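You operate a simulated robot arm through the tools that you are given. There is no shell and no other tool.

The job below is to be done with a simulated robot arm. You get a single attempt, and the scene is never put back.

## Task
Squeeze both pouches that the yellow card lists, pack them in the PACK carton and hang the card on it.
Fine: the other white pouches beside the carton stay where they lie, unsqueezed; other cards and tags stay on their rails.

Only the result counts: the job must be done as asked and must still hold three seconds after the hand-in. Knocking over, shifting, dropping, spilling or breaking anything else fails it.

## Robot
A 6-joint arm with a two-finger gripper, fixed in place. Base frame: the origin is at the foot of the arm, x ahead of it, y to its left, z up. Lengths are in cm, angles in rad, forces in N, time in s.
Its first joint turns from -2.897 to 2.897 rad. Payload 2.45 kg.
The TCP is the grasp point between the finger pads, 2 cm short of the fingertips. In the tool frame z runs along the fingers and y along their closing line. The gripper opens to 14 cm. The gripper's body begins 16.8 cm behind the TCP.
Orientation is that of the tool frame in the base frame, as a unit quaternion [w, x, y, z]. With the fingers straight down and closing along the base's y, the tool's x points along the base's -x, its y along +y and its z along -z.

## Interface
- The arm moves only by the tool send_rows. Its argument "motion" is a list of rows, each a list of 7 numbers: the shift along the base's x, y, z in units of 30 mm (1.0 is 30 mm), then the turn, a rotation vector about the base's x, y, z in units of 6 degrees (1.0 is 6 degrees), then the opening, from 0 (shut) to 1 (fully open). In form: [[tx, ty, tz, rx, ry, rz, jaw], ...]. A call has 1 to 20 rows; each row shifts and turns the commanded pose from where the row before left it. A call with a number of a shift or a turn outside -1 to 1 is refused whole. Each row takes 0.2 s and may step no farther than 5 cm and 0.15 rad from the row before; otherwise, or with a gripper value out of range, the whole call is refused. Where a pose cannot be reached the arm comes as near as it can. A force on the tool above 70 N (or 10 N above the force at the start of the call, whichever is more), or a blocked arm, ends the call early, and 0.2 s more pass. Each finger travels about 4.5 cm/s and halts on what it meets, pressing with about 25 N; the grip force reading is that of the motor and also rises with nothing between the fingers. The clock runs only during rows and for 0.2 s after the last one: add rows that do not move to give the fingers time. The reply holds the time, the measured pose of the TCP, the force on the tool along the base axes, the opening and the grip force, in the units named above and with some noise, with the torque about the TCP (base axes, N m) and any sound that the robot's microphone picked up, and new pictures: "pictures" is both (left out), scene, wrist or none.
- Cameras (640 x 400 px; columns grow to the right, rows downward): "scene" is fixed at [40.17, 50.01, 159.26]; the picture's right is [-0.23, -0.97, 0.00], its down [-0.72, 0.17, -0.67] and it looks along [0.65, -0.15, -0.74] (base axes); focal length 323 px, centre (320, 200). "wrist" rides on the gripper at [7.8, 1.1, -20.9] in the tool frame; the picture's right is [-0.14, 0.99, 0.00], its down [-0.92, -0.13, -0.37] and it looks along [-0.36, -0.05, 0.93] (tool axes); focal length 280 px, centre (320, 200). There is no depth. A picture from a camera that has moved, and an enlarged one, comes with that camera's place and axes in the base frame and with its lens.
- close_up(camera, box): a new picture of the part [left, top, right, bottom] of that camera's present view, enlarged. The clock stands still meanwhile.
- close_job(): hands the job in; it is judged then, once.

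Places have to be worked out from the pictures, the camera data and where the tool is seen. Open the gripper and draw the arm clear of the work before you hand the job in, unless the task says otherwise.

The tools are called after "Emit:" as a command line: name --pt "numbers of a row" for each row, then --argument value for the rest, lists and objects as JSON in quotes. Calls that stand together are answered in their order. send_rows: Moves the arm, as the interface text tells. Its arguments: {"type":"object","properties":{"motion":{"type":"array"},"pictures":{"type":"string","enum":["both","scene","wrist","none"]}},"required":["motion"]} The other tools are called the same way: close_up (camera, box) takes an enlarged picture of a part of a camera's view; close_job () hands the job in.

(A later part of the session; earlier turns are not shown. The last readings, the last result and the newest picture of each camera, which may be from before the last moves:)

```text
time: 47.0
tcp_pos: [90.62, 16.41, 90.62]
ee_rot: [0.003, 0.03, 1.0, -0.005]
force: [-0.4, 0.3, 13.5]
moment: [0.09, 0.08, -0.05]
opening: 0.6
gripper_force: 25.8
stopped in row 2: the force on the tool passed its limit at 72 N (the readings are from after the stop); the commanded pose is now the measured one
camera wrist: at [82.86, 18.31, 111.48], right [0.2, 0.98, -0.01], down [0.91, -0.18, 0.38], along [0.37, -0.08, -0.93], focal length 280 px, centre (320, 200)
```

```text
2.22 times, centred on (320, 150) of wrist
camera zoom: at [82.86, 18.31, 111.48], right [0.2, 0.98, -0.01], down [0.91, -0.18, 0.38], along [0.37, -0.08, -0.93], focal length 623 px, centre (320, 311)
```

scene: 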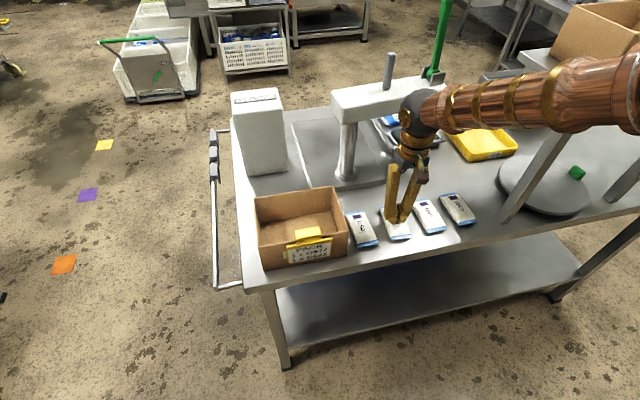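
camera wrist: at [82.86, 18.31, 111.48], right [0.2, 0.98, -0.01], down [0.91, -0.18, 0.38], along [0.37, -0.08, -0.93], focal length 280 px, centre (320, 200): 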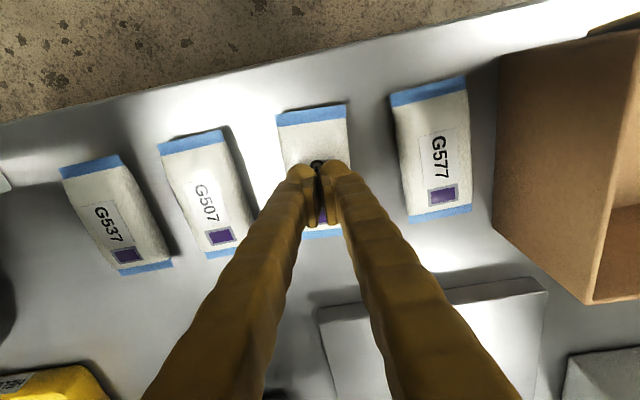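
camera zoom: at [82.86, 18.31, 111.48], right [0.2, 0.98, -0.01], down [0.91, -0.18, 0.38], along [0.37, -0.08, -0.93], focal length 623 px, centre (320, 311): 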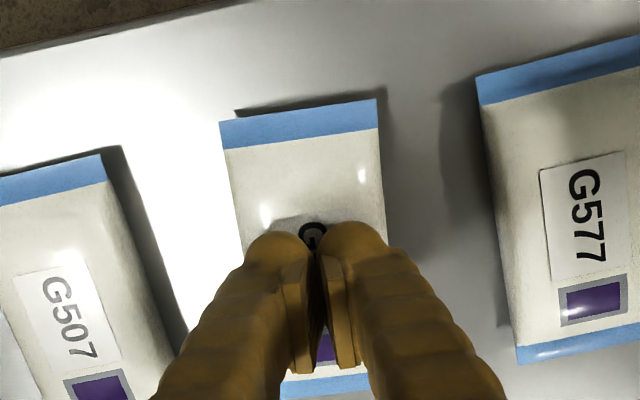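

The pouch is rigid—force rose to 72 N with no depth or sound—so the gripper's 25 N squeeze is the meaningful one. I rise, restore the 12° tilt, reopen and re-align over G523.

Emit:
send_rows --pt "0 0 0.5 0 0 0 0" --pt "0 0 0.8 0 0 0 0.3" --pt "0 0 0.7 0 -1 0 0.51" --pt "0 0 0.1 0 -1 0 0.51" --pt "0 0 0 0 0 0 0.51" --pt "0 0 0 0 0 0 0.51" --pictures "both"

Emit:
close_up --camera "wrist" --box '[220, 60, 420, 240]'

Emit:
close_up --camera "scene" --box '[335, 170, 465, 260]'

```text
time: 48.5
tcp_pos: [90.6, 16.4, 96.71]
ee_rot: [0.107, 0.03, 0.994, -0.003]
force: [-0.4, 0.2, 0.3]
moment: [-0.01, 0.04, -0.01]
opening: 7.12
gripper_force: 0.1
camera wrist: at [78.61, 18.27, 115.49], right [0.19, 0.98, 0.03], down [0.81, -0.18, 0.56], along [0.55, -0.08, -0.83], focal length 280 px, centre (320, 200)
```

scene: 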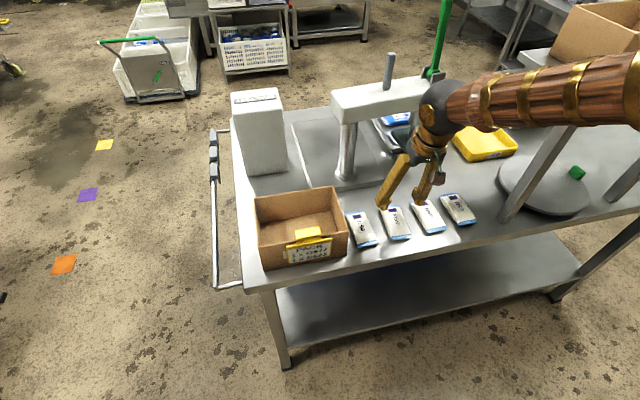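
wrist: 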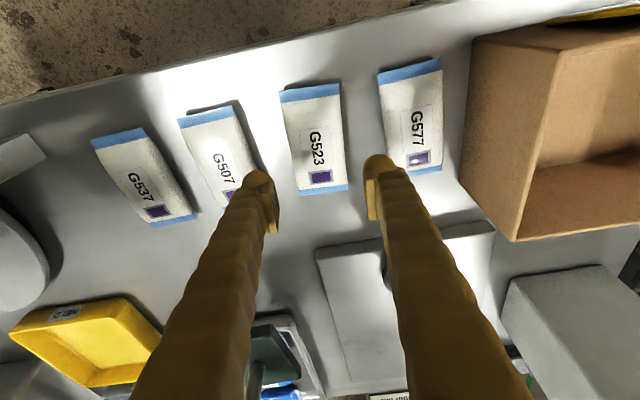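

```text
2.22 times, centred on (320, 150) of wrist
camera zoom: at [78.61, 18.27, 115.49], right [0.19, 0.98, 0.03], down [0.81, -0.18, 0.56], along [0.55, -0.08, -0.83], focal length 623 px, centre (320, 311)
```

zoom: 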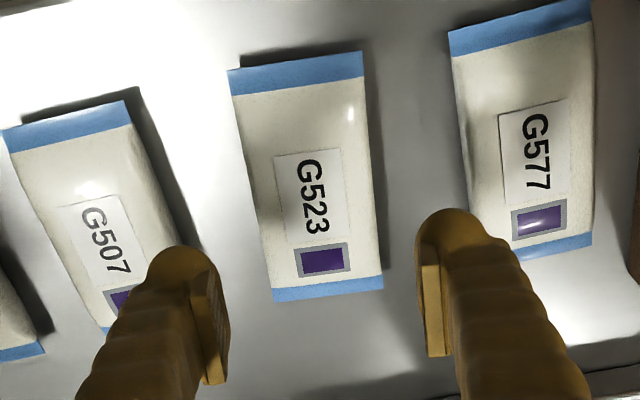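

```text
4.44 times, centred on (400, 215) of scene
camera zoom: at [40.17, 50.01, 159.26], right [-0.23, -0.97, 0.0], down [-0.72, 0.17, -0.67], along [0.65, -0.15, -0.74], focal length 1436 px, centre (-36, 133)
```

zoom: 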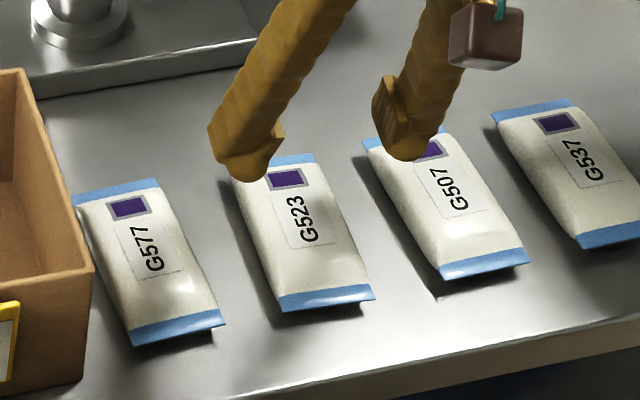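

Emit:
close_up --camera "wrist" --box '[280, 80, 350, 200]'

Emit:
close_up --camera "scene" --box '[345, 200, 415, 250]'

```text
3.33 times, centred on (315, 140) of wrist
camera zoom: at [78.61, 18.27, 115.49], right [0.19, 0.98, 0.03], down [0.81, -0.18, 0.56], along [0.55, -0.08, -0.83], focal length 935 px, centre (337, 400)
```

zoom: 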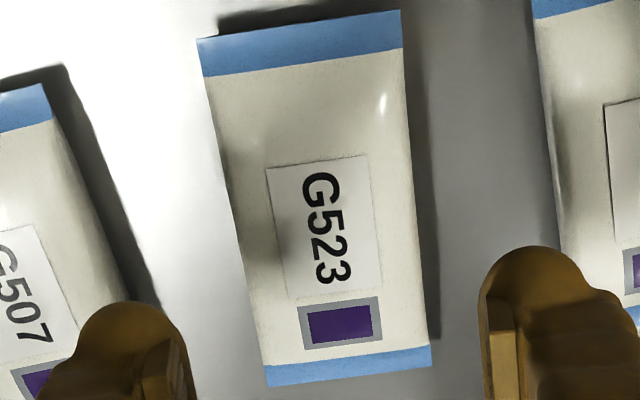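

```text
8.00 times, centred on (380, 225) of scene
camera zoom: at [40.17, 50.01, 159.26], right [-0.23, -0.97, 0.0], down [-0.72, 0.17, -0.67], along [0.65, -0.15, -0.74], focal length 2584 px, centre (-160, 0)
```

zoom: 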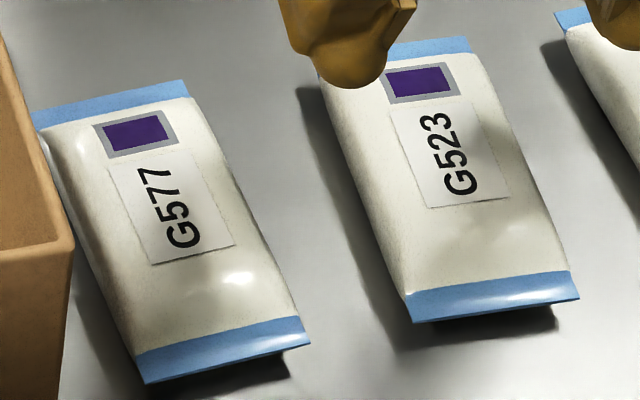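

G523 is centred to within a millimetre in the jaw. I descend around it again and feel for the table.

Emit:
send_rows --pt "0 0 -0.9 0 0 0 0.51" --pt "0 0 -0.9 0 0 0 0.51" --pt "0 0 -0.9 0 0 0 0.51" --pt "0 0 0 0 0 0 0.51" --pt "0 0 0 0 0 0 0.51" --pictures "none"

Emit:
send_rows --pt "0 0 -0.1 0 0 0 0.51" --pt "0 0 0 0 0 0 0.51" --pictures "none"

```text
time: 49.6
tcp_pos: [90.41, 16.48, 88.44]
ee_rot: [0.107, 0.031, 0.994, -0.002]
force: [-0.5, 0.0, -0.3]
moment: [-0.02, -0.01, -0.02]
opening: 7.16
gripper_force: 0.0
```

```text
time: 50.2
tcp_pos: [90.45, 16.51, 88.14]
ee_rot: [0.107, 0.03, 0.994, -0.003]
force: [-0.2, 0.7, -0.1]
moment: [-0.01, -0.02, 0.0]
opening: 7.14
gripper_force: 0.1
```

At z≈88.14 without contact. I raise 1 mm and close fully to squeeze, hold 2 s.

Emit:
send_rows --pt "0 0 0.04 0 0 0 0.45" --pt "0 0 0 0 0 0 0.2" --pt "0 0 0 0 0 0 0" --pt "0 0 0 0 0 0 0" --pt "0 0 0 0 0 0 0" --pt "0 0 0 0 0 0 0" --pt "0 0 0 0 0 0 0" --pt "0 0 0 0 0 0 0" --pt "0 0 0 0 0 0 0" --pt "0 0 0 0 0 0 0" --pt "0 0 0 0 0 0 0" --pt "0 0 0 0 0 0 0" --pictures "none"

Emit:
send_rows --pt "0 0 0.3 0 0 0 0" --pt "0 0 0.7 0 0 0 0" --pt "0 0 0 0 0 0 0" --pictures "both"

Emit:
close_up --camera "wrist" --box '[220, 60, 420, 240]'

Emit:
close_up --camera "scene" --box '[335, 170, 465, 260]'

```text
time: 52.9
tcp_pos: [90.55, 16.47, 88.37]
ee_rot: [0.106, 0.03, 0.994, -0.002]
force: [0.1, -0.4, 0.1]
moment: [0.01, 0.0, 0.03]
opening: 5.91
gripper_force: 25.0
```

```text
time: 53.6
tcp_pos: [90.57, 16.64, 91.48]
ee_rot: [0.107, 0.03, 0.994, -0.002]
force: [-0.3, -0.4, -0.7]
moment: [-0.01, 0.02, -0.01]
opening: 5.9
gripper_force: 25.3
camera wrist: at [78.69, 18.33, 110.26], right [0.19, 0.98, 0.03], down [0.81, -0.18, 0.56], along [0.55, -0.08, -0.83], focal length 280 px, centre (320, 200)
```

scene: 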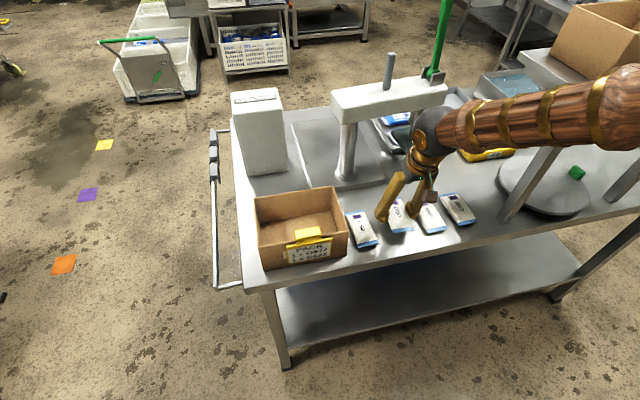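
wrist: 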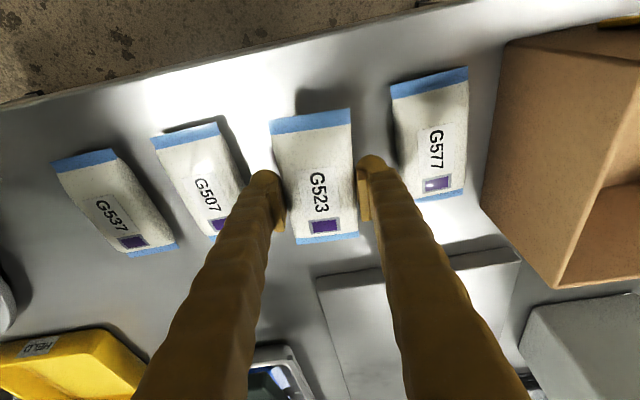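

```text
2.22 times, centred on (320, 150) of wrist
camera zoom: at [78.69, 18.33, 110.26], right [0.19, 0.98, 0.03], down [0.81, -0.18, 0.56], along [0.55, -0.08, -0.83], focal length 623 px, centre (320, 311)
```

zoom: 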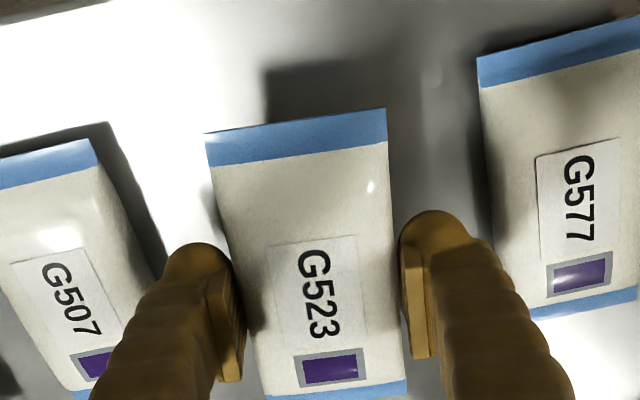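

```text
4.44 times, centred on (400, 215) of scene
camera zoom: at [40.17, 50.01, 159.26], right [-0.23, -0.97, 0.0], down [-0.72, 0.17, -0.67], along [0.65, -0.15, -0.74], focal length 1436 px, centre (-36, 133)
```

zoom: 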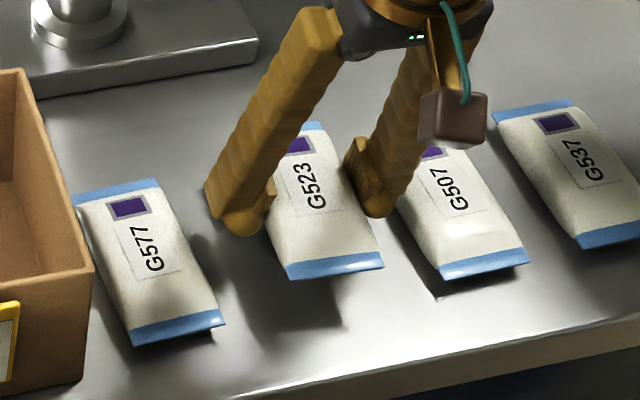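

G523 is squeezed and lifted level. I raise it to z≈111.5, carry it over the carton and tilt its near end down ~25° so it can slip past the hanging card's inner flange.

Emit:
send_rows --pt "0 0 0.95 0 0 0 0" --pt "0 0 0.95 0 0 0 0" --pt "0 0 0.95 0 0 0 0" --pt "0 0 0.95 0 0 0 0" --pt "0 0 0.95 0 0 0 0" --pt "0 0 0.95 0 0 0 0" --pt "0 0 0.95 0 0 0 0" --pt "0 0.99 0 0 -0.463 0.065 0" --pt "0 0.99 0 0 -0.463 0.065 0" --pt "0 0.99 0 0 -0.463 0.065 0" --pt "0.03 0.99 0 0 -0.463 0.065 0" --pt "0.03 0.99 0 0 -0.463 0.065 0" --pt "0.03 0.99 0 0 -0.463 0.065 0" --pt "0.03 0.99 0 0 -0.463 0.065 0" --pt "0.06 0.99 0 0 -0.463 0.065 0" --pt "0.06 0.99 0 0 -0.463 0.065 0" --pt "0 0 0 0 0 0 0" --pt "0 0 0 0 0 0 0" --pictures "both"

Emit:
close_up --camera "wrist" --box '[180, 0, 460, 240]'

Emit:
close_up --camera "scene" --box '[240, 120, 380, 280]'

```text
time: 57.5
tcp_pos: [91.41, 43.1, 111.81]
ee_rot: [0.32, -0.001, 0.947, 0.008]
force: [-0.4, 1.0, -1.0]
moment: [-0.02, -0.03, -0.02]
opening: 5.91
gripper_force: 25.3
camera wrist: at [72.55, 43.9, 123.7], right [0.1, 0.99, 0.1], down [0.51, -0.14, 0.85], along [0.85, -0.04, -0.52], focal length 280 px, centre (320, 200)
```

scene: 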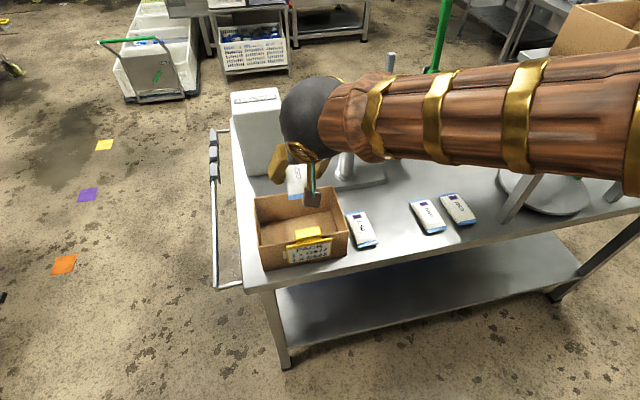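
wrist: 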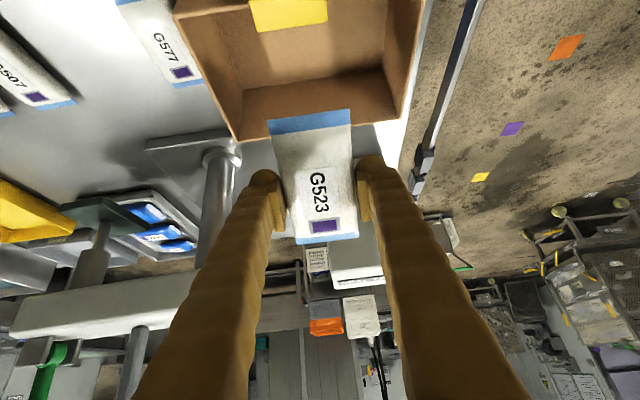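

```text
1.67 times, centred on (320, 120) of wrist
camera zoom: at [72.55, 43.9, 123.7], right [0.1, 0.99, 0.1], down [0.51, -0.14, 0.85], along [0.85, -0.04, -0.52], focal length 467 px, centre (320, 333)
```

zoom: 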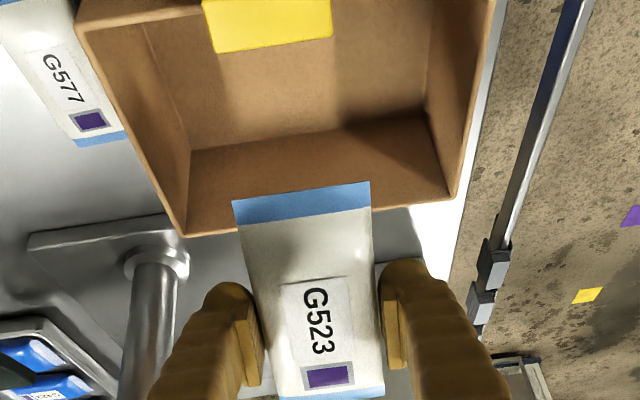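

```text
2.50 times, centred on (310, 200) of scene
camera zoom: at [40.17, 50.01, 159.26], right [-0.23, -0.97, 0.0], down [-0.72, 0.17, -0.67], along [0.65, -0.15, -0.74], focal length 808 px, centre (345, 200)
```

zoom: 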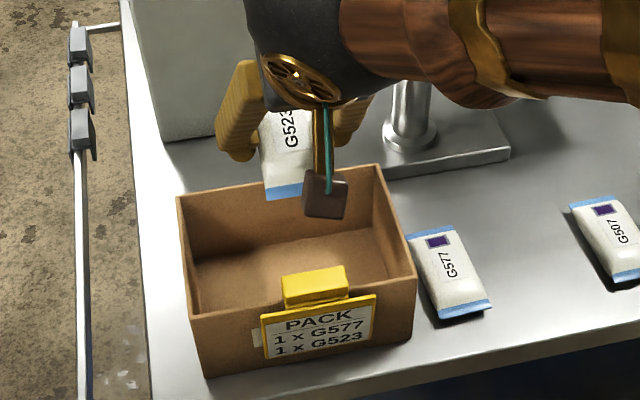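

The pouch hangs tilted 25° with its near end at x≈86.4, just behind the card's flange (x≈85.3), and its far end at x≈97.5. I lower straight down to z≈98 and check clearances.

Emit:
send_rows --pt "0 0.04 -0.9 0 0 0 0" --pt "0 0 -0.9 0 0 0 0" --pt "0 0 -0.9 0 0 0 0" --pt "0 0 -0.9 0 0 0 0" --pt "0 0 -0.9 0 0 0 0" --pt "0 0 0 0 0 0 0" --pt "0 0 0 0 0 0 0" --pictures "both"

Emit:
close_up --camera "wrist" --box '[180, 0, 460, 240]'

Emit:
close_up --camera "scene" --box '[240, 120, 380, 280]'

```text
time: 59.0
tcp_pos: [91.28, 43.25, 98.17]
ee_rot: [0.32, -0.001, 0.947, 0.008]
force: [0.0, 0.1, -0.9]
moment: [0.01, -0.03, 0.0]
opening: 5.88
gripper_force: 24.8
camera wrist: at [72.4, 44.16, 110.07], right [0.1, 0.99, 0.1], down [0.51, -0.14, 0.85], along [0.85, -0.04, -0.52], focal length 280 px, centre (320, 200)
```

scene: 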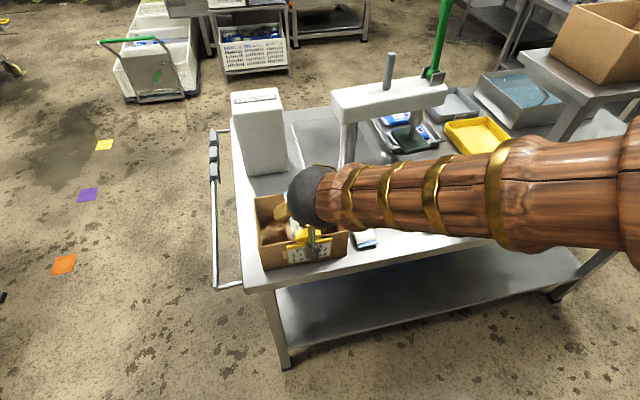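
wrist: 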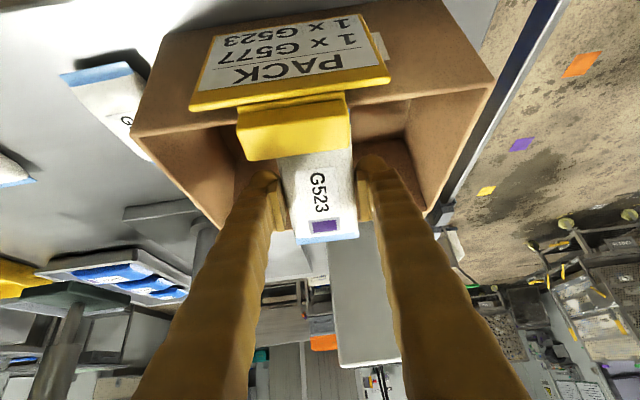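

```text
1.67 times, centred on (320, 120) of wrist
camera zoom: at [72.4, 44.16, 110.07], right [0.1, 0.99, 0.1], down [0.51, -0.14, 0.85], along [0.85, -0.04, -0.52], focal length 467 px, centre (320, 333)
```

zoom: 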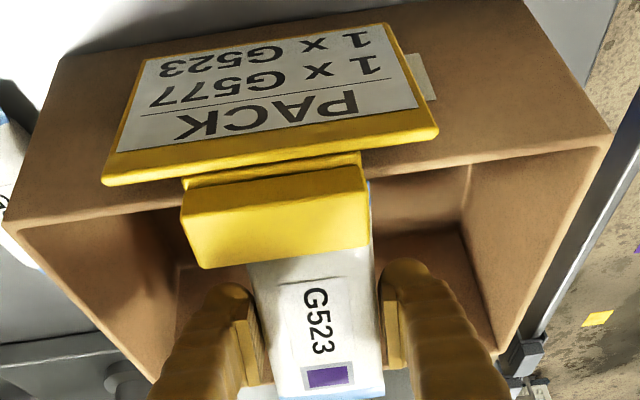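

```text
2.50 times, centred on (310, 200) of scene
camera zoom: at [40.17, 50.01, 159.26], right [-0.23, -0.97, 0.0], down [-0.72, 0.17, -0.67], along [0.65, -0.15, -0.74], focal length 808 px, centre (345, 200)
```

zoom: 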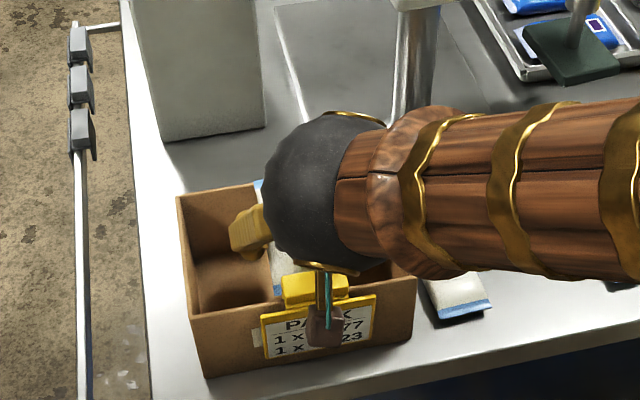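

The pouch slips behind the handle with no contact force. I lower further, then level it (untilt 25°) while descending to just above the carton floor.

Emit:
send_rows --pt "0 0 -0.45 0 0 0 0" --pt "0 0 -0.45 0 0 0 0" --pt "0 0 -0.45 0 0 0 0" --pt "0 0 -0.28 0 0.833 0 0" --pt "0.01 0 -0.28 0 0.833 0 0" --pt "0.01 0 -0.28 0 0.833 0 0" --pt "0.01 0 -0.28 0 0.833 0 0" --pt "0 0 -0.28 0 0.833 0 0" --pt "0 0 0 0 0 0 0" --pt "0 0 0 0 0 0 0" --pictures "both"

Emit:
close_up --camera "wrist" --box '[180, 0, 460, 240]'

Emit:
close_up --camera "scene" --box '[240, 120, 380, 280]'

```text
time: 61.2
tcp_pos: [91.55, 43.26, 89.87]
ee_rot: [0.106, 0.003, 0.994, 0.008]
force: [-0.1, -0.3, -0.8]
moment: [0.0, -0.03, 0.01]
opening: 5.9
gripper_force: 25.2
camera wrist: at [79.6, 44.15, 108.67], right [0.14, 0.99, 0.04], down [0.82, -0.14, 0.55], along [0.55, -0.04, -0.83], focal length 280 px, centre (320, 200)
```

scene: 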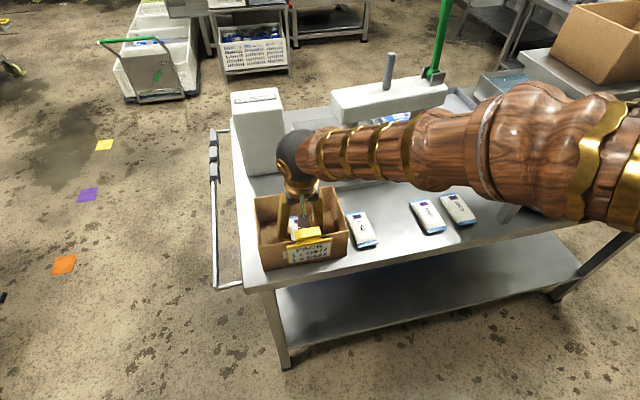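
wrist: 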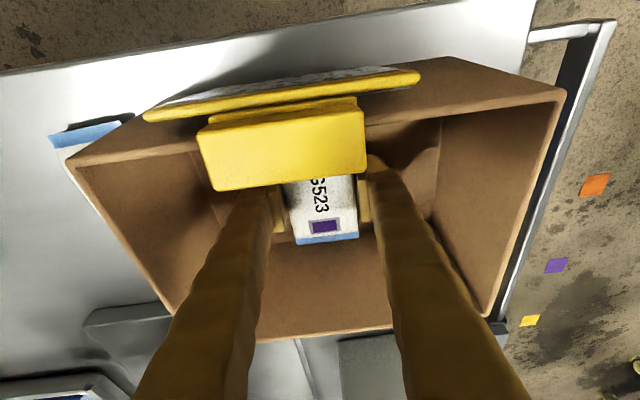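

```text
1.67 times, centred on (320, 120) of wrist
camera zoom: at [79.6, 44.15, 108.67], right [0.14, 0.99, 0.04], down [0.82, -0.14, 0.55], along [0.55, -0.04, -0.83], focal length 467 px, centre (320, 333)
```

zoom: 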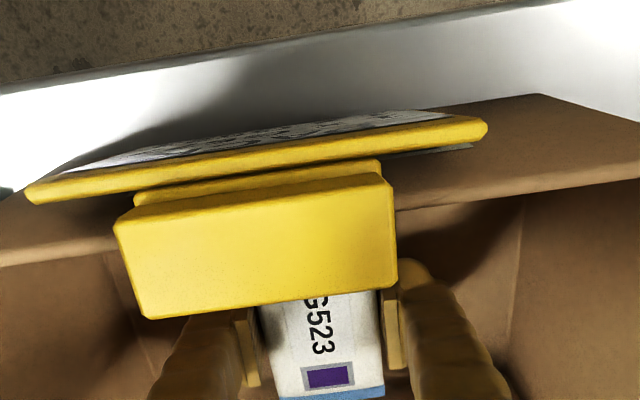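

```text
2.50 times, centred on (310, 200) of scene
camera zoom: at [40.17, 50.01, 159.26], right [-0.23, -0.97, 0.0], down [-0.72, 0.17, -0.67], along [0.65, -0.15, -0.74], focal length 808 px, centre (345, 200)
```

zoom: 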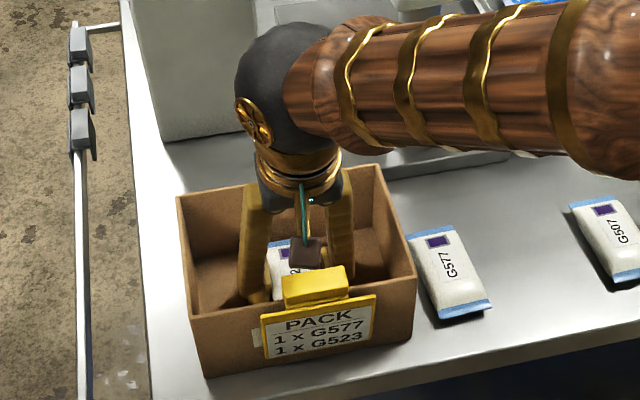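

The pouch is level inside the carton with no contact. I lower in small steps to feel the carton floor.

Emit:
send_rows --pt "0 0 -0.25 0 0 0 0" --pt "0 0 0 0 0 0 0" --pictures "none"

Emit:
send_rows --pt "0 0 -0.08 0 0 0 0" --pt "0 0 0 0 0 0 0" --pictures "none"

```text
time: 61.9
tcp_pos: [91.49, 43.26, 89.06]
ee_rot: [0.107, 0.002, 0.994, 0.007]
force: [0.1, -0.2, -1.7]
moment: [-0.01, 0.04, 0.01]
opening: 5.93
gripper_force: 25.0
```

```text
time: 62.5
tcp_pos: [91.33, 43.41, 88.91]
ee_rot: [0.107, 0.002, 0.994, 0.008]
force: [3.9, -2.1, 20.5]
moment: [-0.15, 0.21, 0.05]
opening: 5.88
gripper_force: 25.3
```

Floor contact felt (20 N). I ease up 1.5 mm, open the jaw by ~1.3 cm and rise straight out.

Emit:
send_rows --pt "0 0 0.05 0 0 0 0" --pt "0 0 0 0 0 0 0.45" --pt "0 0 0 0 0 0 0.51" --pt "0 0 0 0 0 0 0.51" --pt "0 0 0.4 0 0 0 0.51" --pt "0 0 0.8 0 0 0 0.51" --pt "0 0 0.9 0 0 0 0.51" --pt "0 0 0.9 0 0 0 0.51" --pt "0 0 0.9 0 0 0 0.51" --pt "0 0 0.9 0 0 0 0.51" --pt "0 0 0.9 0 0 0 0.51" --pt "0 0 0.9 0 0 0 0.51" --pt "0 0 0 0 0 0 0.51" --pictures "both"

Emit:
close_up --camera "scene" --box '[240, 170, 380, 280]'

Emit:
close_up --camera "wrist" --box '[160, 0, 480, 240]'

```text
time: 65.2
tcp_pos: [91.46, 43.36, 108.78]
ee_rot: [0.106, 0.002, 0.994, 0.007]
force: [0.2, 0.0, -0.1]
moment: [-0.02, -0.01, 0.02]
opening: 7.14
gripper_force: 0.1
camera wrist: at [79.35, 44.23, 127.56], right [0.14, 0.99, 0.04], down [0.82, -0.14, 0.55], along [0.55, -0.04, -0.83], focal length 280 px, centre (320, 200)
```

scene: 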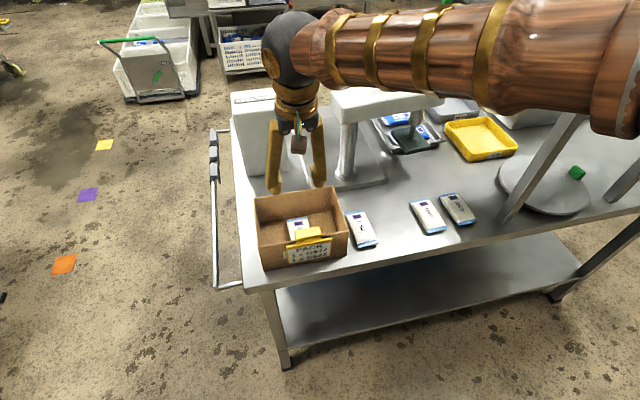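
wrist: 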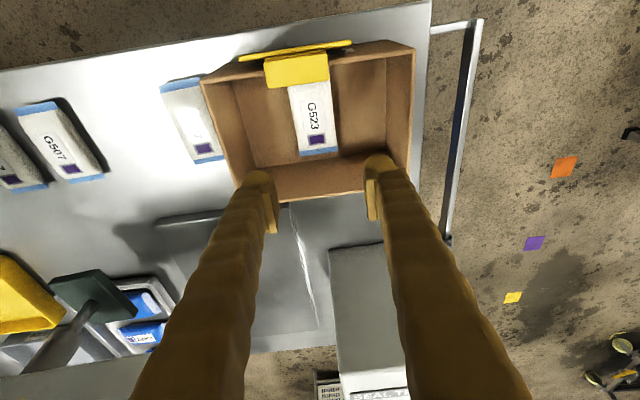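

```text
3.64 times, centred on (310, 225) of scene
camera zoom: at [40.17, 50.01, 159.26], right [-0.23, -0.97, 0.0], down [-0.72, 0.17, -0.67], along [0.65, -0.15, -0.74], focal length 1175 px, centre (356, 109)
```

zoom: 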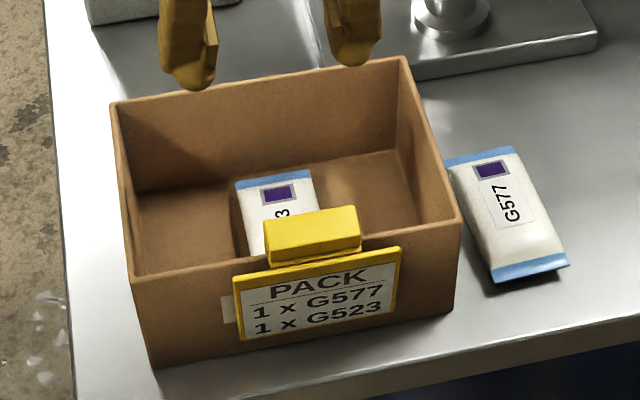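

```text
1.67 times, centred on (320, 120) of wrist
camera zoom: at [79.35, 44.23, 127.56], right [0.14, 0.99, 0.04], down [0.82, -0.14, 0.55], along [0.55, -0.04, -0.83], focal length 467 px, centre (320, 333)
```

zoom: 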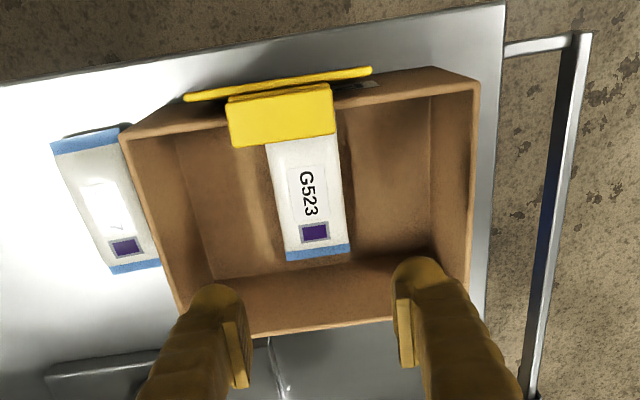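

G523 lies flat inside the carton under the card, nothing else disturbed. G577 is only ~3.3 cm from the carton wall—too tight for the 2.8 cm fingertip—so I'll first grip it by its two ends (closing along x) and slide it toward −y. I turn the tool upright and yaw 92° on the way over it.

Emit:
send_rows --pt "0 -0.33 0 0 1 0 0.55" --pt "0 -0.33 0 0 1 0 0.6" --pt "-0.02 -0.33 0 0 0 0.9625 0.7" --pt "-0.02 -0.33 0 0 0 0.9625 0.8" --pt "-0.02 -0.33 0 0 0 0.9625 0.9" --pt "-0.02 -0.33 0 0 0 0.9625 1" --pt "-0.02 -0.33 0 0 0 0.9625 1" --pt "-0.02 -0.33 0 0 0 0.9625 1" --pt "-0.02 -0.33 0 0 0 0.9625 1" --pt "-0.02 -0.33 0 0 0 0.9625 1" --pt "-0.02 -0.33 0 0 0 0.9625 1" --pt "-0.02 -0.33 0 0 0 0.9625 1" --pt "-0.02 -0.33 0 0 0 0.9625 1" --pt "-0.02 -0.33 0 0 0 0.9625 1" --pt "-0.02 -0.33 0 0 0 0.9625 1" --pt "-0.02 -0.33 0 0 0 0.9625 1" --pt "0 -0.33 0 0 0 0.9625 1" --pt "0 0 0 0 0 0.9625 1" --pt "0 0 0 0 0 0 1" --pt "0 0 0 0 0 0 1" --pictures "both"

Emit:
close_up --camera "wrist" --box '[180, 20, 460, 240]'

Emit:
close_up --camera "scene" --box '[320, 150, 440, 260]'

```text
time: 69.5
tcp_pos: [90.41, 26.43, 108.78]
ee_rot: [0.004, 0.721, -0.693, -0.007]
force: [-0.1, 0.6, 0.2]
moment: [-0.01, 0.03, 0.04]
opening: 14.0
gripper_force: 0.1
camera wrist: at [90.16, 18.53, 129.6], right [-0.99, 0.1, 0.01], down [0.1, 0.92, 0.37], along [0.02, 0.37, -0.93], focal length 280 px, centre (320, 200)
```

scene: 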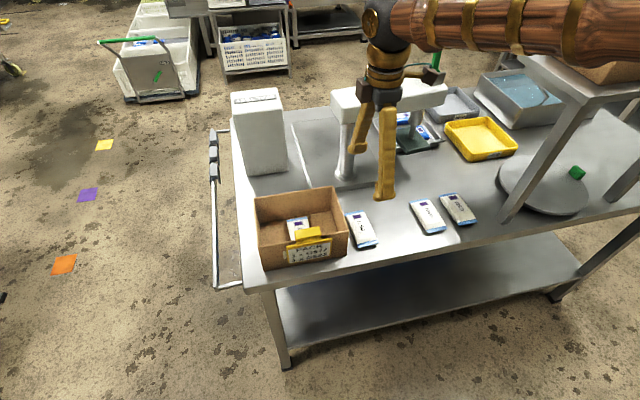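
wrist: 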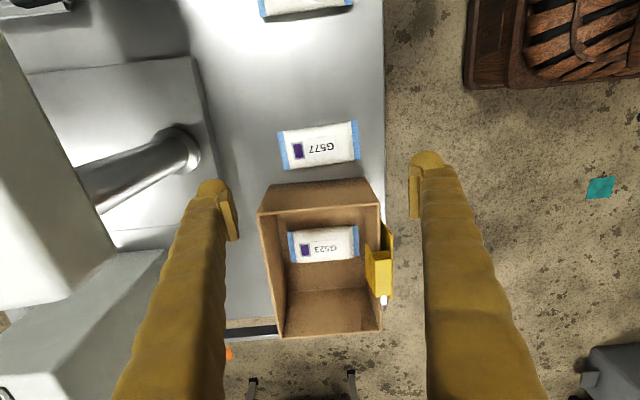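

```text
1.82 times, centred on (320, 130) of wrist
camera zoom: at [90.16, 18.53, 129.6], right [-0.99, 0.1, 0.01], down [0.1, 0.92, 0.37], along [0.02, 0.37, -0.93], focal length 510 px, centre (320, 327)
```

zoom: 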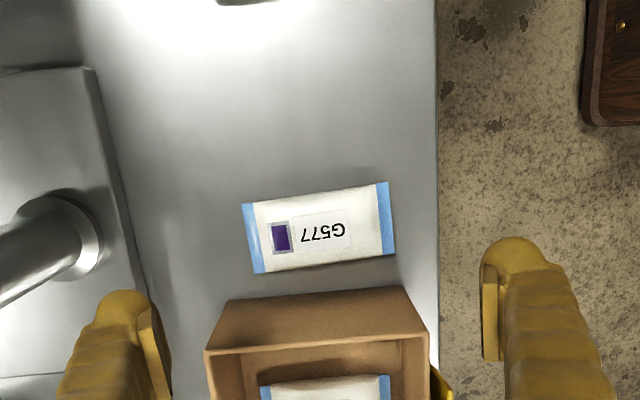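

```text
3.64 times, centred on (380, 205) of scene
camera zoom: at [40.17, 50.01, 159.26], right [-0.23, -0.97, 0.0], down [-0.72, 0.17, -0.67], along [0.65, -0.15, -0.74], focal length 1175 px, centre (102, 182)
```

zoom: 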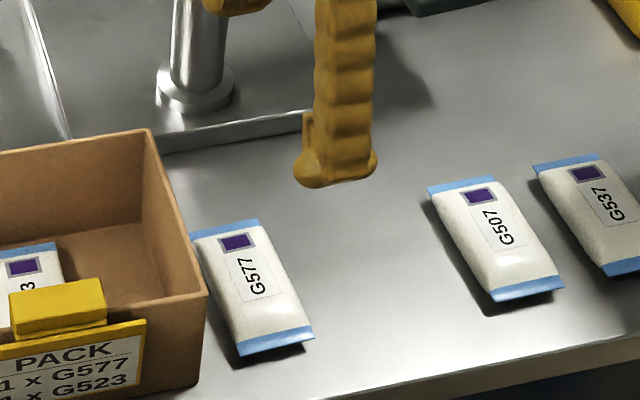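

In the tool frame G577's ends are at ±6.1 with the jaw at ±7 and aligned within 0.3°. I descend with the jaw fully open to z≈91.7, then check.

Emit:
send_rows --pt "0 0.06 -0.95 0 0 0 1" --pt "0 0 -0.95 0 0 0 1" --pt "0 0 -0.95 0 0 0 1" --pt "0 0 -0.95 0 0 0 1" --pt "0 0 -0.95 0 0 0 1" --pt "0 0 -0.95 0 0 0 1" --pt "0 0 0 0 0 0 1" --pt "0 0 0 0 0 0 1" --pictures "both"

Emit:
close_up --camera "wrist" --box '[180, 20, 460, 240]'

Emit:
close_up --camera "scene" --box '[320, 150, 440, 260]'

```text
time: 71.2
tcp_pos: [90.68, 26.57, 91.68]
ee_rot: [0.004, 0.72, -0.694, -0.007]
force: [-0.2, -0.5, 0.4]
moment: [0.0, 0.02, 0.04]
opening: 14.0
gripper_force: 0.1
camera wrist: at [90.3, 18.65, 112.57], right [-0.99, 0.1, 0.01], down [0.1, 0.92, 0.37], along [0.02, 0.37, -0.93], focal length 280 px, centre (320, 200)
```

scene: 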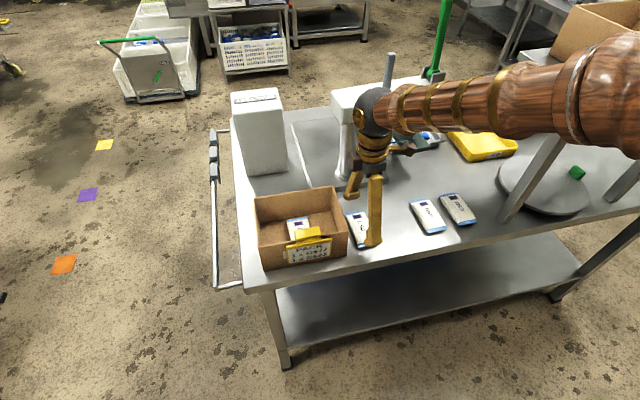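
wrist: 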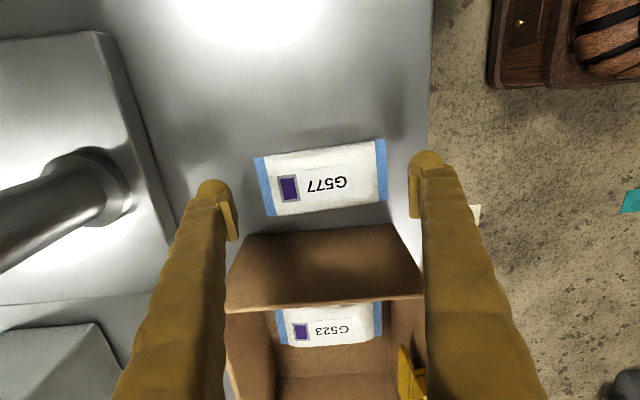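

```text
1.82 times, centred on (320, 130) of wrist
camera zoom: at [90.3, 18.65, 112.57], right [-0.99, 0.1, 0.01], down [0.1, 0.92, 0.37], along [0.02, 0.37, -0.93], focal length 510 px, centre (320, 327)
```

zoom: 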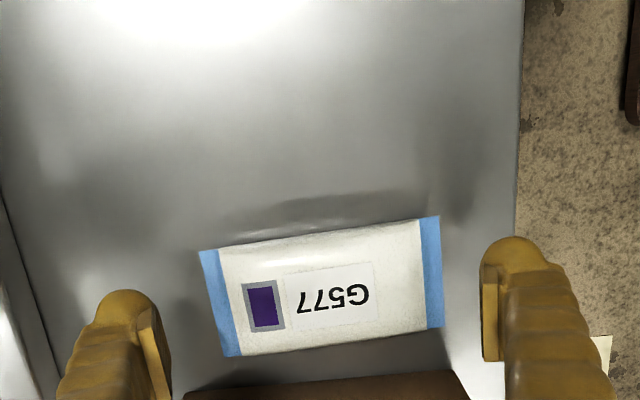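

```text
3.64 times, centred on (380, 205) of scene
camera zoom: at [40.17, 50.01, 159.26], right [-0.23, -0.97, 0.0], down [-0.72, 0.17, -0.67], along [0.65, -0.15, -0.74], focal length 1175 px, centre (102, 182)
```

zoom: 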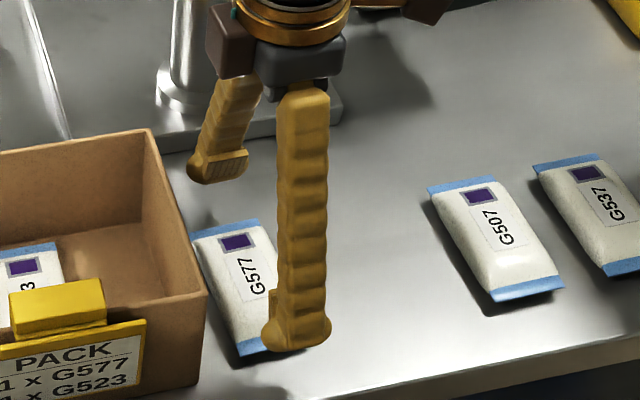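

Both fingertips are clear beyond the pouch ends. I go down to z≈88.2 and feel for the table.

Emit:
send_rows --pt "0 0 -0.5 0 0 0 1" --pt "0 0 -0.6 0 0 0 1" --pt "0 0 0 0 0 0 1" --pt "0 0 0 0 0 0 1" --pictures "wrist"

Emit:
close_up --camera "wrist" --box '[180, 60, 460, 260]'

Emit:
close_up --camera "scene" --box '[320, 170, 420, 260]'

```text
time: 72.2
tcp_pos: [90.58, 26.48, 88.46]
ee_rot: [0.003, 0.72, -0.694, -0.006]
force: [0.0, 0.0, 0.0]
moment: [-0.02, 0.01, 0.01]
opening: 14.03
gripper_force: 0.0
camera wrist: at [90.3, 18.55, 109.36], right [-0.99, 0.1, 0.01], down [0.1, 0.92, 0.37], along [0.02, 0.37, -0.93], focal length 280 px, centre (320, 200)
```

wrist: 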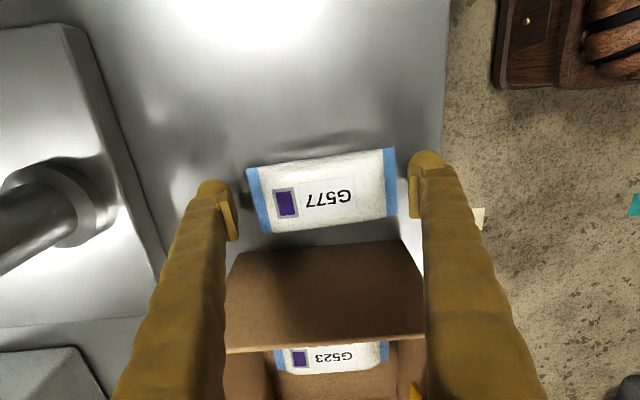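

```text
2.00 times, centred on (320, 160) of wrist
camera zoom: at [90.3, 18.55, 109.36], right [-0.99, 0.1, 0.01], down [0.1, 0.92, 0.37], along [0.02, 0.37, -0.93], focal length 561 px, centre (320, 280)
```

zoom: 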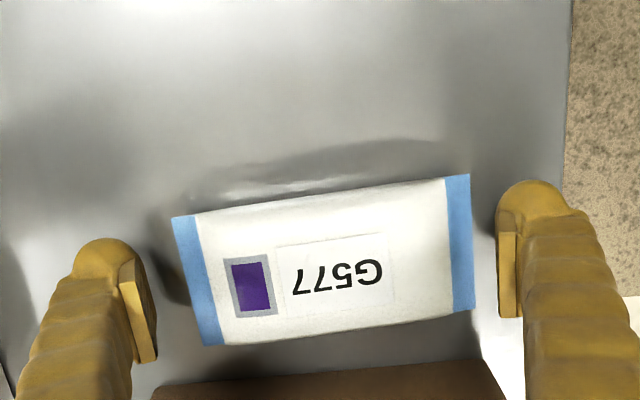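

```text
4.44 times, centred on (370, 215) of scene
camera zoom: at [40.17, 50.01, 159.26], right [-0.23, -0.97, 0.0], down [-0.72, 0.17, -0.67], along [0.65, -0.15, -0.74], focal length 1436 px, centre (98, 133)
```

zoom: 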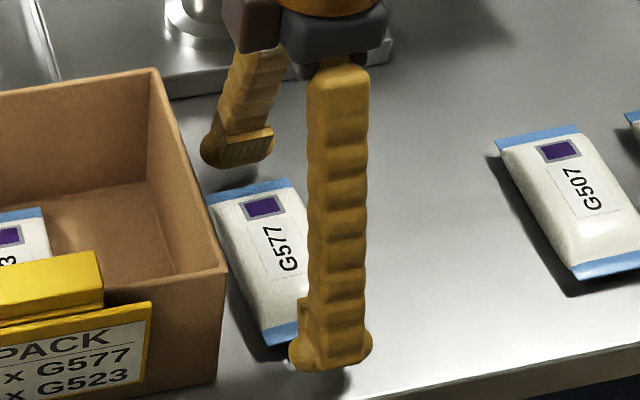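

The jaw brackets G577's ends. I close gently to ~11.8 cm commanded so it just holds the ends.

Emit:
send_rows --pt "0 0 0 0 0 0 0.92" --pt "0 0 0 0 0 0 0.87" --pt "0 0 0 0 0 0 0.84" --pt "0 0 0 0 0 0 0.84" --pt "0 0 0 0 0 0 0.84" --pictures "wrist"

Emit:
close_up --camera "wrist" --box '[180, 60, 460, 260]'

```text
time: 73.5
tcp_pos: [90.63, 26.42, 88.46]
ee_rot: [0.003, 0.72, -0.694, -0.006]
force: [0.0, -0.2, 1.2]
moment: [0.02, 0.13, 0.03]
opening: 11.83
gripper_force: 0.8
camera wrist: at [90.29, 18.55, 109.37], right [-0.99, 0.1, 0.01], down [0.1, 0.92, 0.37], along [0.02, 0.37, -0.93], focal length 280 px, centre (320, 200)
```

wrist: 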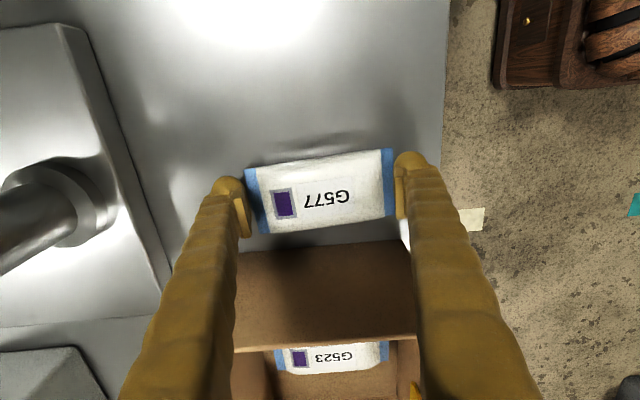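

```text
2.00 times, centred on (320, 160) of wrist
camera zoom: at [90.29, 18.55, 109.37], right [-0.99, 0.1, 0.01], down [0.1, 0.92, 0.37], along [0.02, 0.37, -0.93], focal length 561 px, centre (320, 280)
```

zoom: 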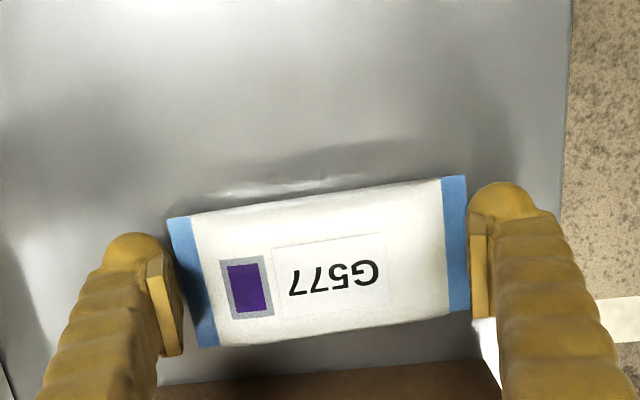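

Emit:
send_rows --pt "0 0 0 0 0 0 0.8" --pt "0 0 0 0 0 0 0.76" --pt "0 0 0 0 0 0 0.74" --pt "0 0 0 0 0 0 0.74" --pictures "wrist"

Emit:
close_up --camera "wrist" --box '[180, 60, 460, 260]'

```text
time: 74.5
tcp_pos: [90.74, 26.49, 88.72]
ee_rot: [0.001, 0.721, -0.693, -0.006]
force: [0.1, 0.1, 57.4]
moment: [-0.14, 0.16, 0.01]
opening: 11.11
gripper_force: 25.1
camera wrist: at [90.29, 18.54, 109.62], right [-0.99, 0.1, 0.01], down [0.1, 0.92, 0.37], along [0.03, 0.37, -0.93], focal length 280 px, centre (320, 200)
```

wrist: 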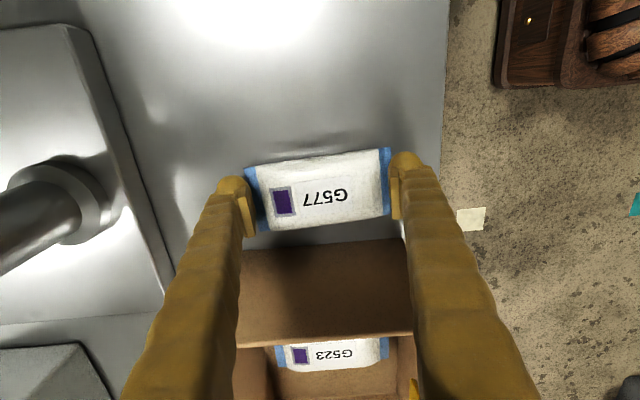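

```text
2.00 times, centred on (320, 160) of wrist
camera zoom: at [90.29, 18.54, 109.62], right [-0.99, 0.1, 0.01], down [0.1, 0.92, 0.37], along [0.03, 0.37, -0.93], focal length 561 px, centre (320, 280)
```

zoom: 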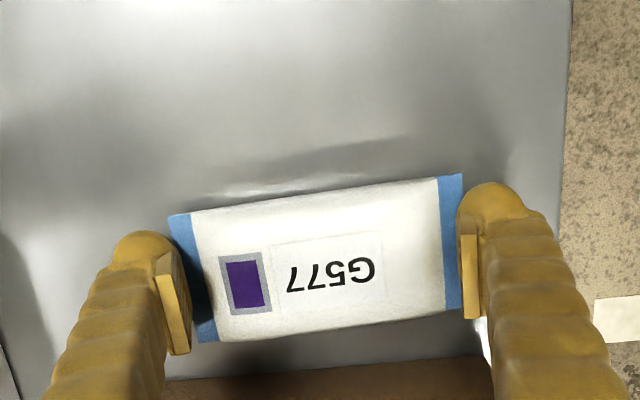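

The fingers wedge against the sloped ends and push the tool up (57 N). I relieve by raising 3 mm while holding.

Emit:
send_rows --pt "0 0 0.1 0 0 0 0.74" --pt "0 0 0 0 0 0 0.74" --pictures "none"

```text
time: 75.0
tcp_pos: [90.58, 26.46, 88.7]
ee_rot: [0.002, 0.72, -0.694, -0.007]
force: [14.0, 0.8, 38.8]
moment: [-0.03, -0.96, 0.02]
opening: 11.12
gripper_force: 24.6
```

Emit:
send_rows --pt "0 0 0.12 0 0 0 0.74" --pt "0 0 0 0 0 0 0.74" --pictures "none"

```text
time: 75.7
tcp_pos: [90.51, 26.52, 89.07]
ee_rot: [0.004, 0.721, -0.693, -0.008]
force: [-1.1, -1.9, 23.9]
moment: [-0.01, -1.06, -0.02]
opening: 10.48
gripper_force: 1.2
```

The pouch ends are sloped and the fingers ride up on them, so the end grip is no good. I open, rise and look at where G577 lies now.

Emit:
send_rows --pt "0 0 0.2 0 0 0 0.85" --pt "0 0 0.3 0 0 0 1" --pt "0 0 0.6 0 0 0 1" --pt "0 0 0.9 0 0 0 1" --pt "0 0 0.9 0 0 0 1" --pt "0 0 0.9 0 0 0 1" --pt "0 0 0 0 0 0 1" --pictures "both"

Emit:
close_up --camera "wrist" --box '[180, 20, 460, 240]'

Emit:
close_up --camera "scene" --box '[320, 170, 420, 260]'

```text
time: 77.2
tcp_pos: [90.33, 26.73, 100.51]
ee_rot: [0.004, 0.721, -0.693, -0.007]
force: [0.0, -0.2, -0.1]
moment: [-0.01, -0.01, 0.0]
opening: 14.0
gripper_force: 0.1
camera wrist: at [89.99, 18.74, 121.34], right [-0.99, 0.1, 0.01], down [0.1, 0.92, 0.37], along [0.02, 0.37, -0.93], focal length 280 px, centre (320, 200)
```

scene: 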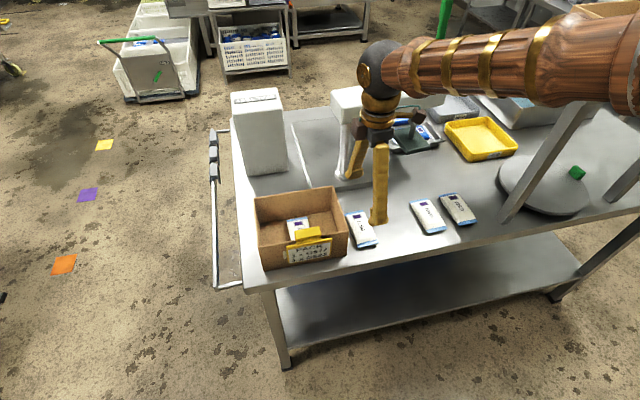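
wrist: 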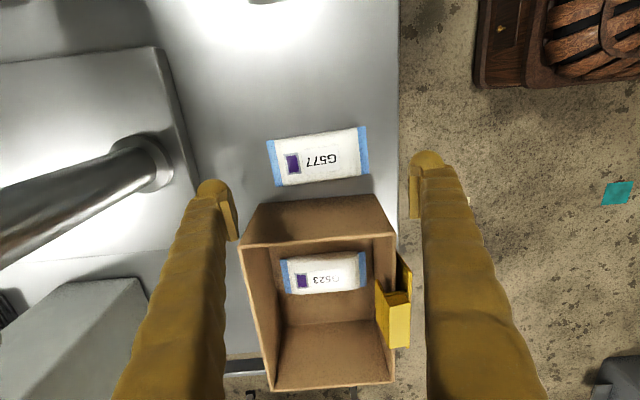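

```text
1.82 times, centred on (320, 130) of wrist
camera zoom: at [89.99, 18.74, 121.34], right [-0.99, 0.1, 0.01], down [0.1, 0.92, 0.37], along [0.02, 0.37, -0.93], focal length 510 px, centre (320, 327)
```

zoom: 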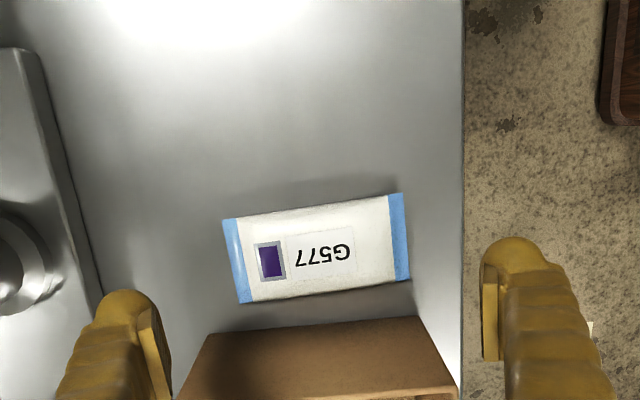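

```text
4.44 times, centred on (370, 215) of scene
camera zoom: at [40.17, 50.01, 159.26], right [-0.23, -0.97, 0.0], down [-0.72, 0.17, -0.67], along [0.65, -0.15, -0.74], focal length 1436 px, centre (98, 133)
```

zoom: 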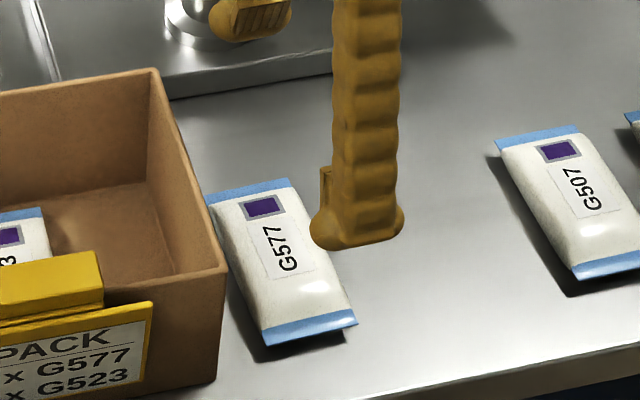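

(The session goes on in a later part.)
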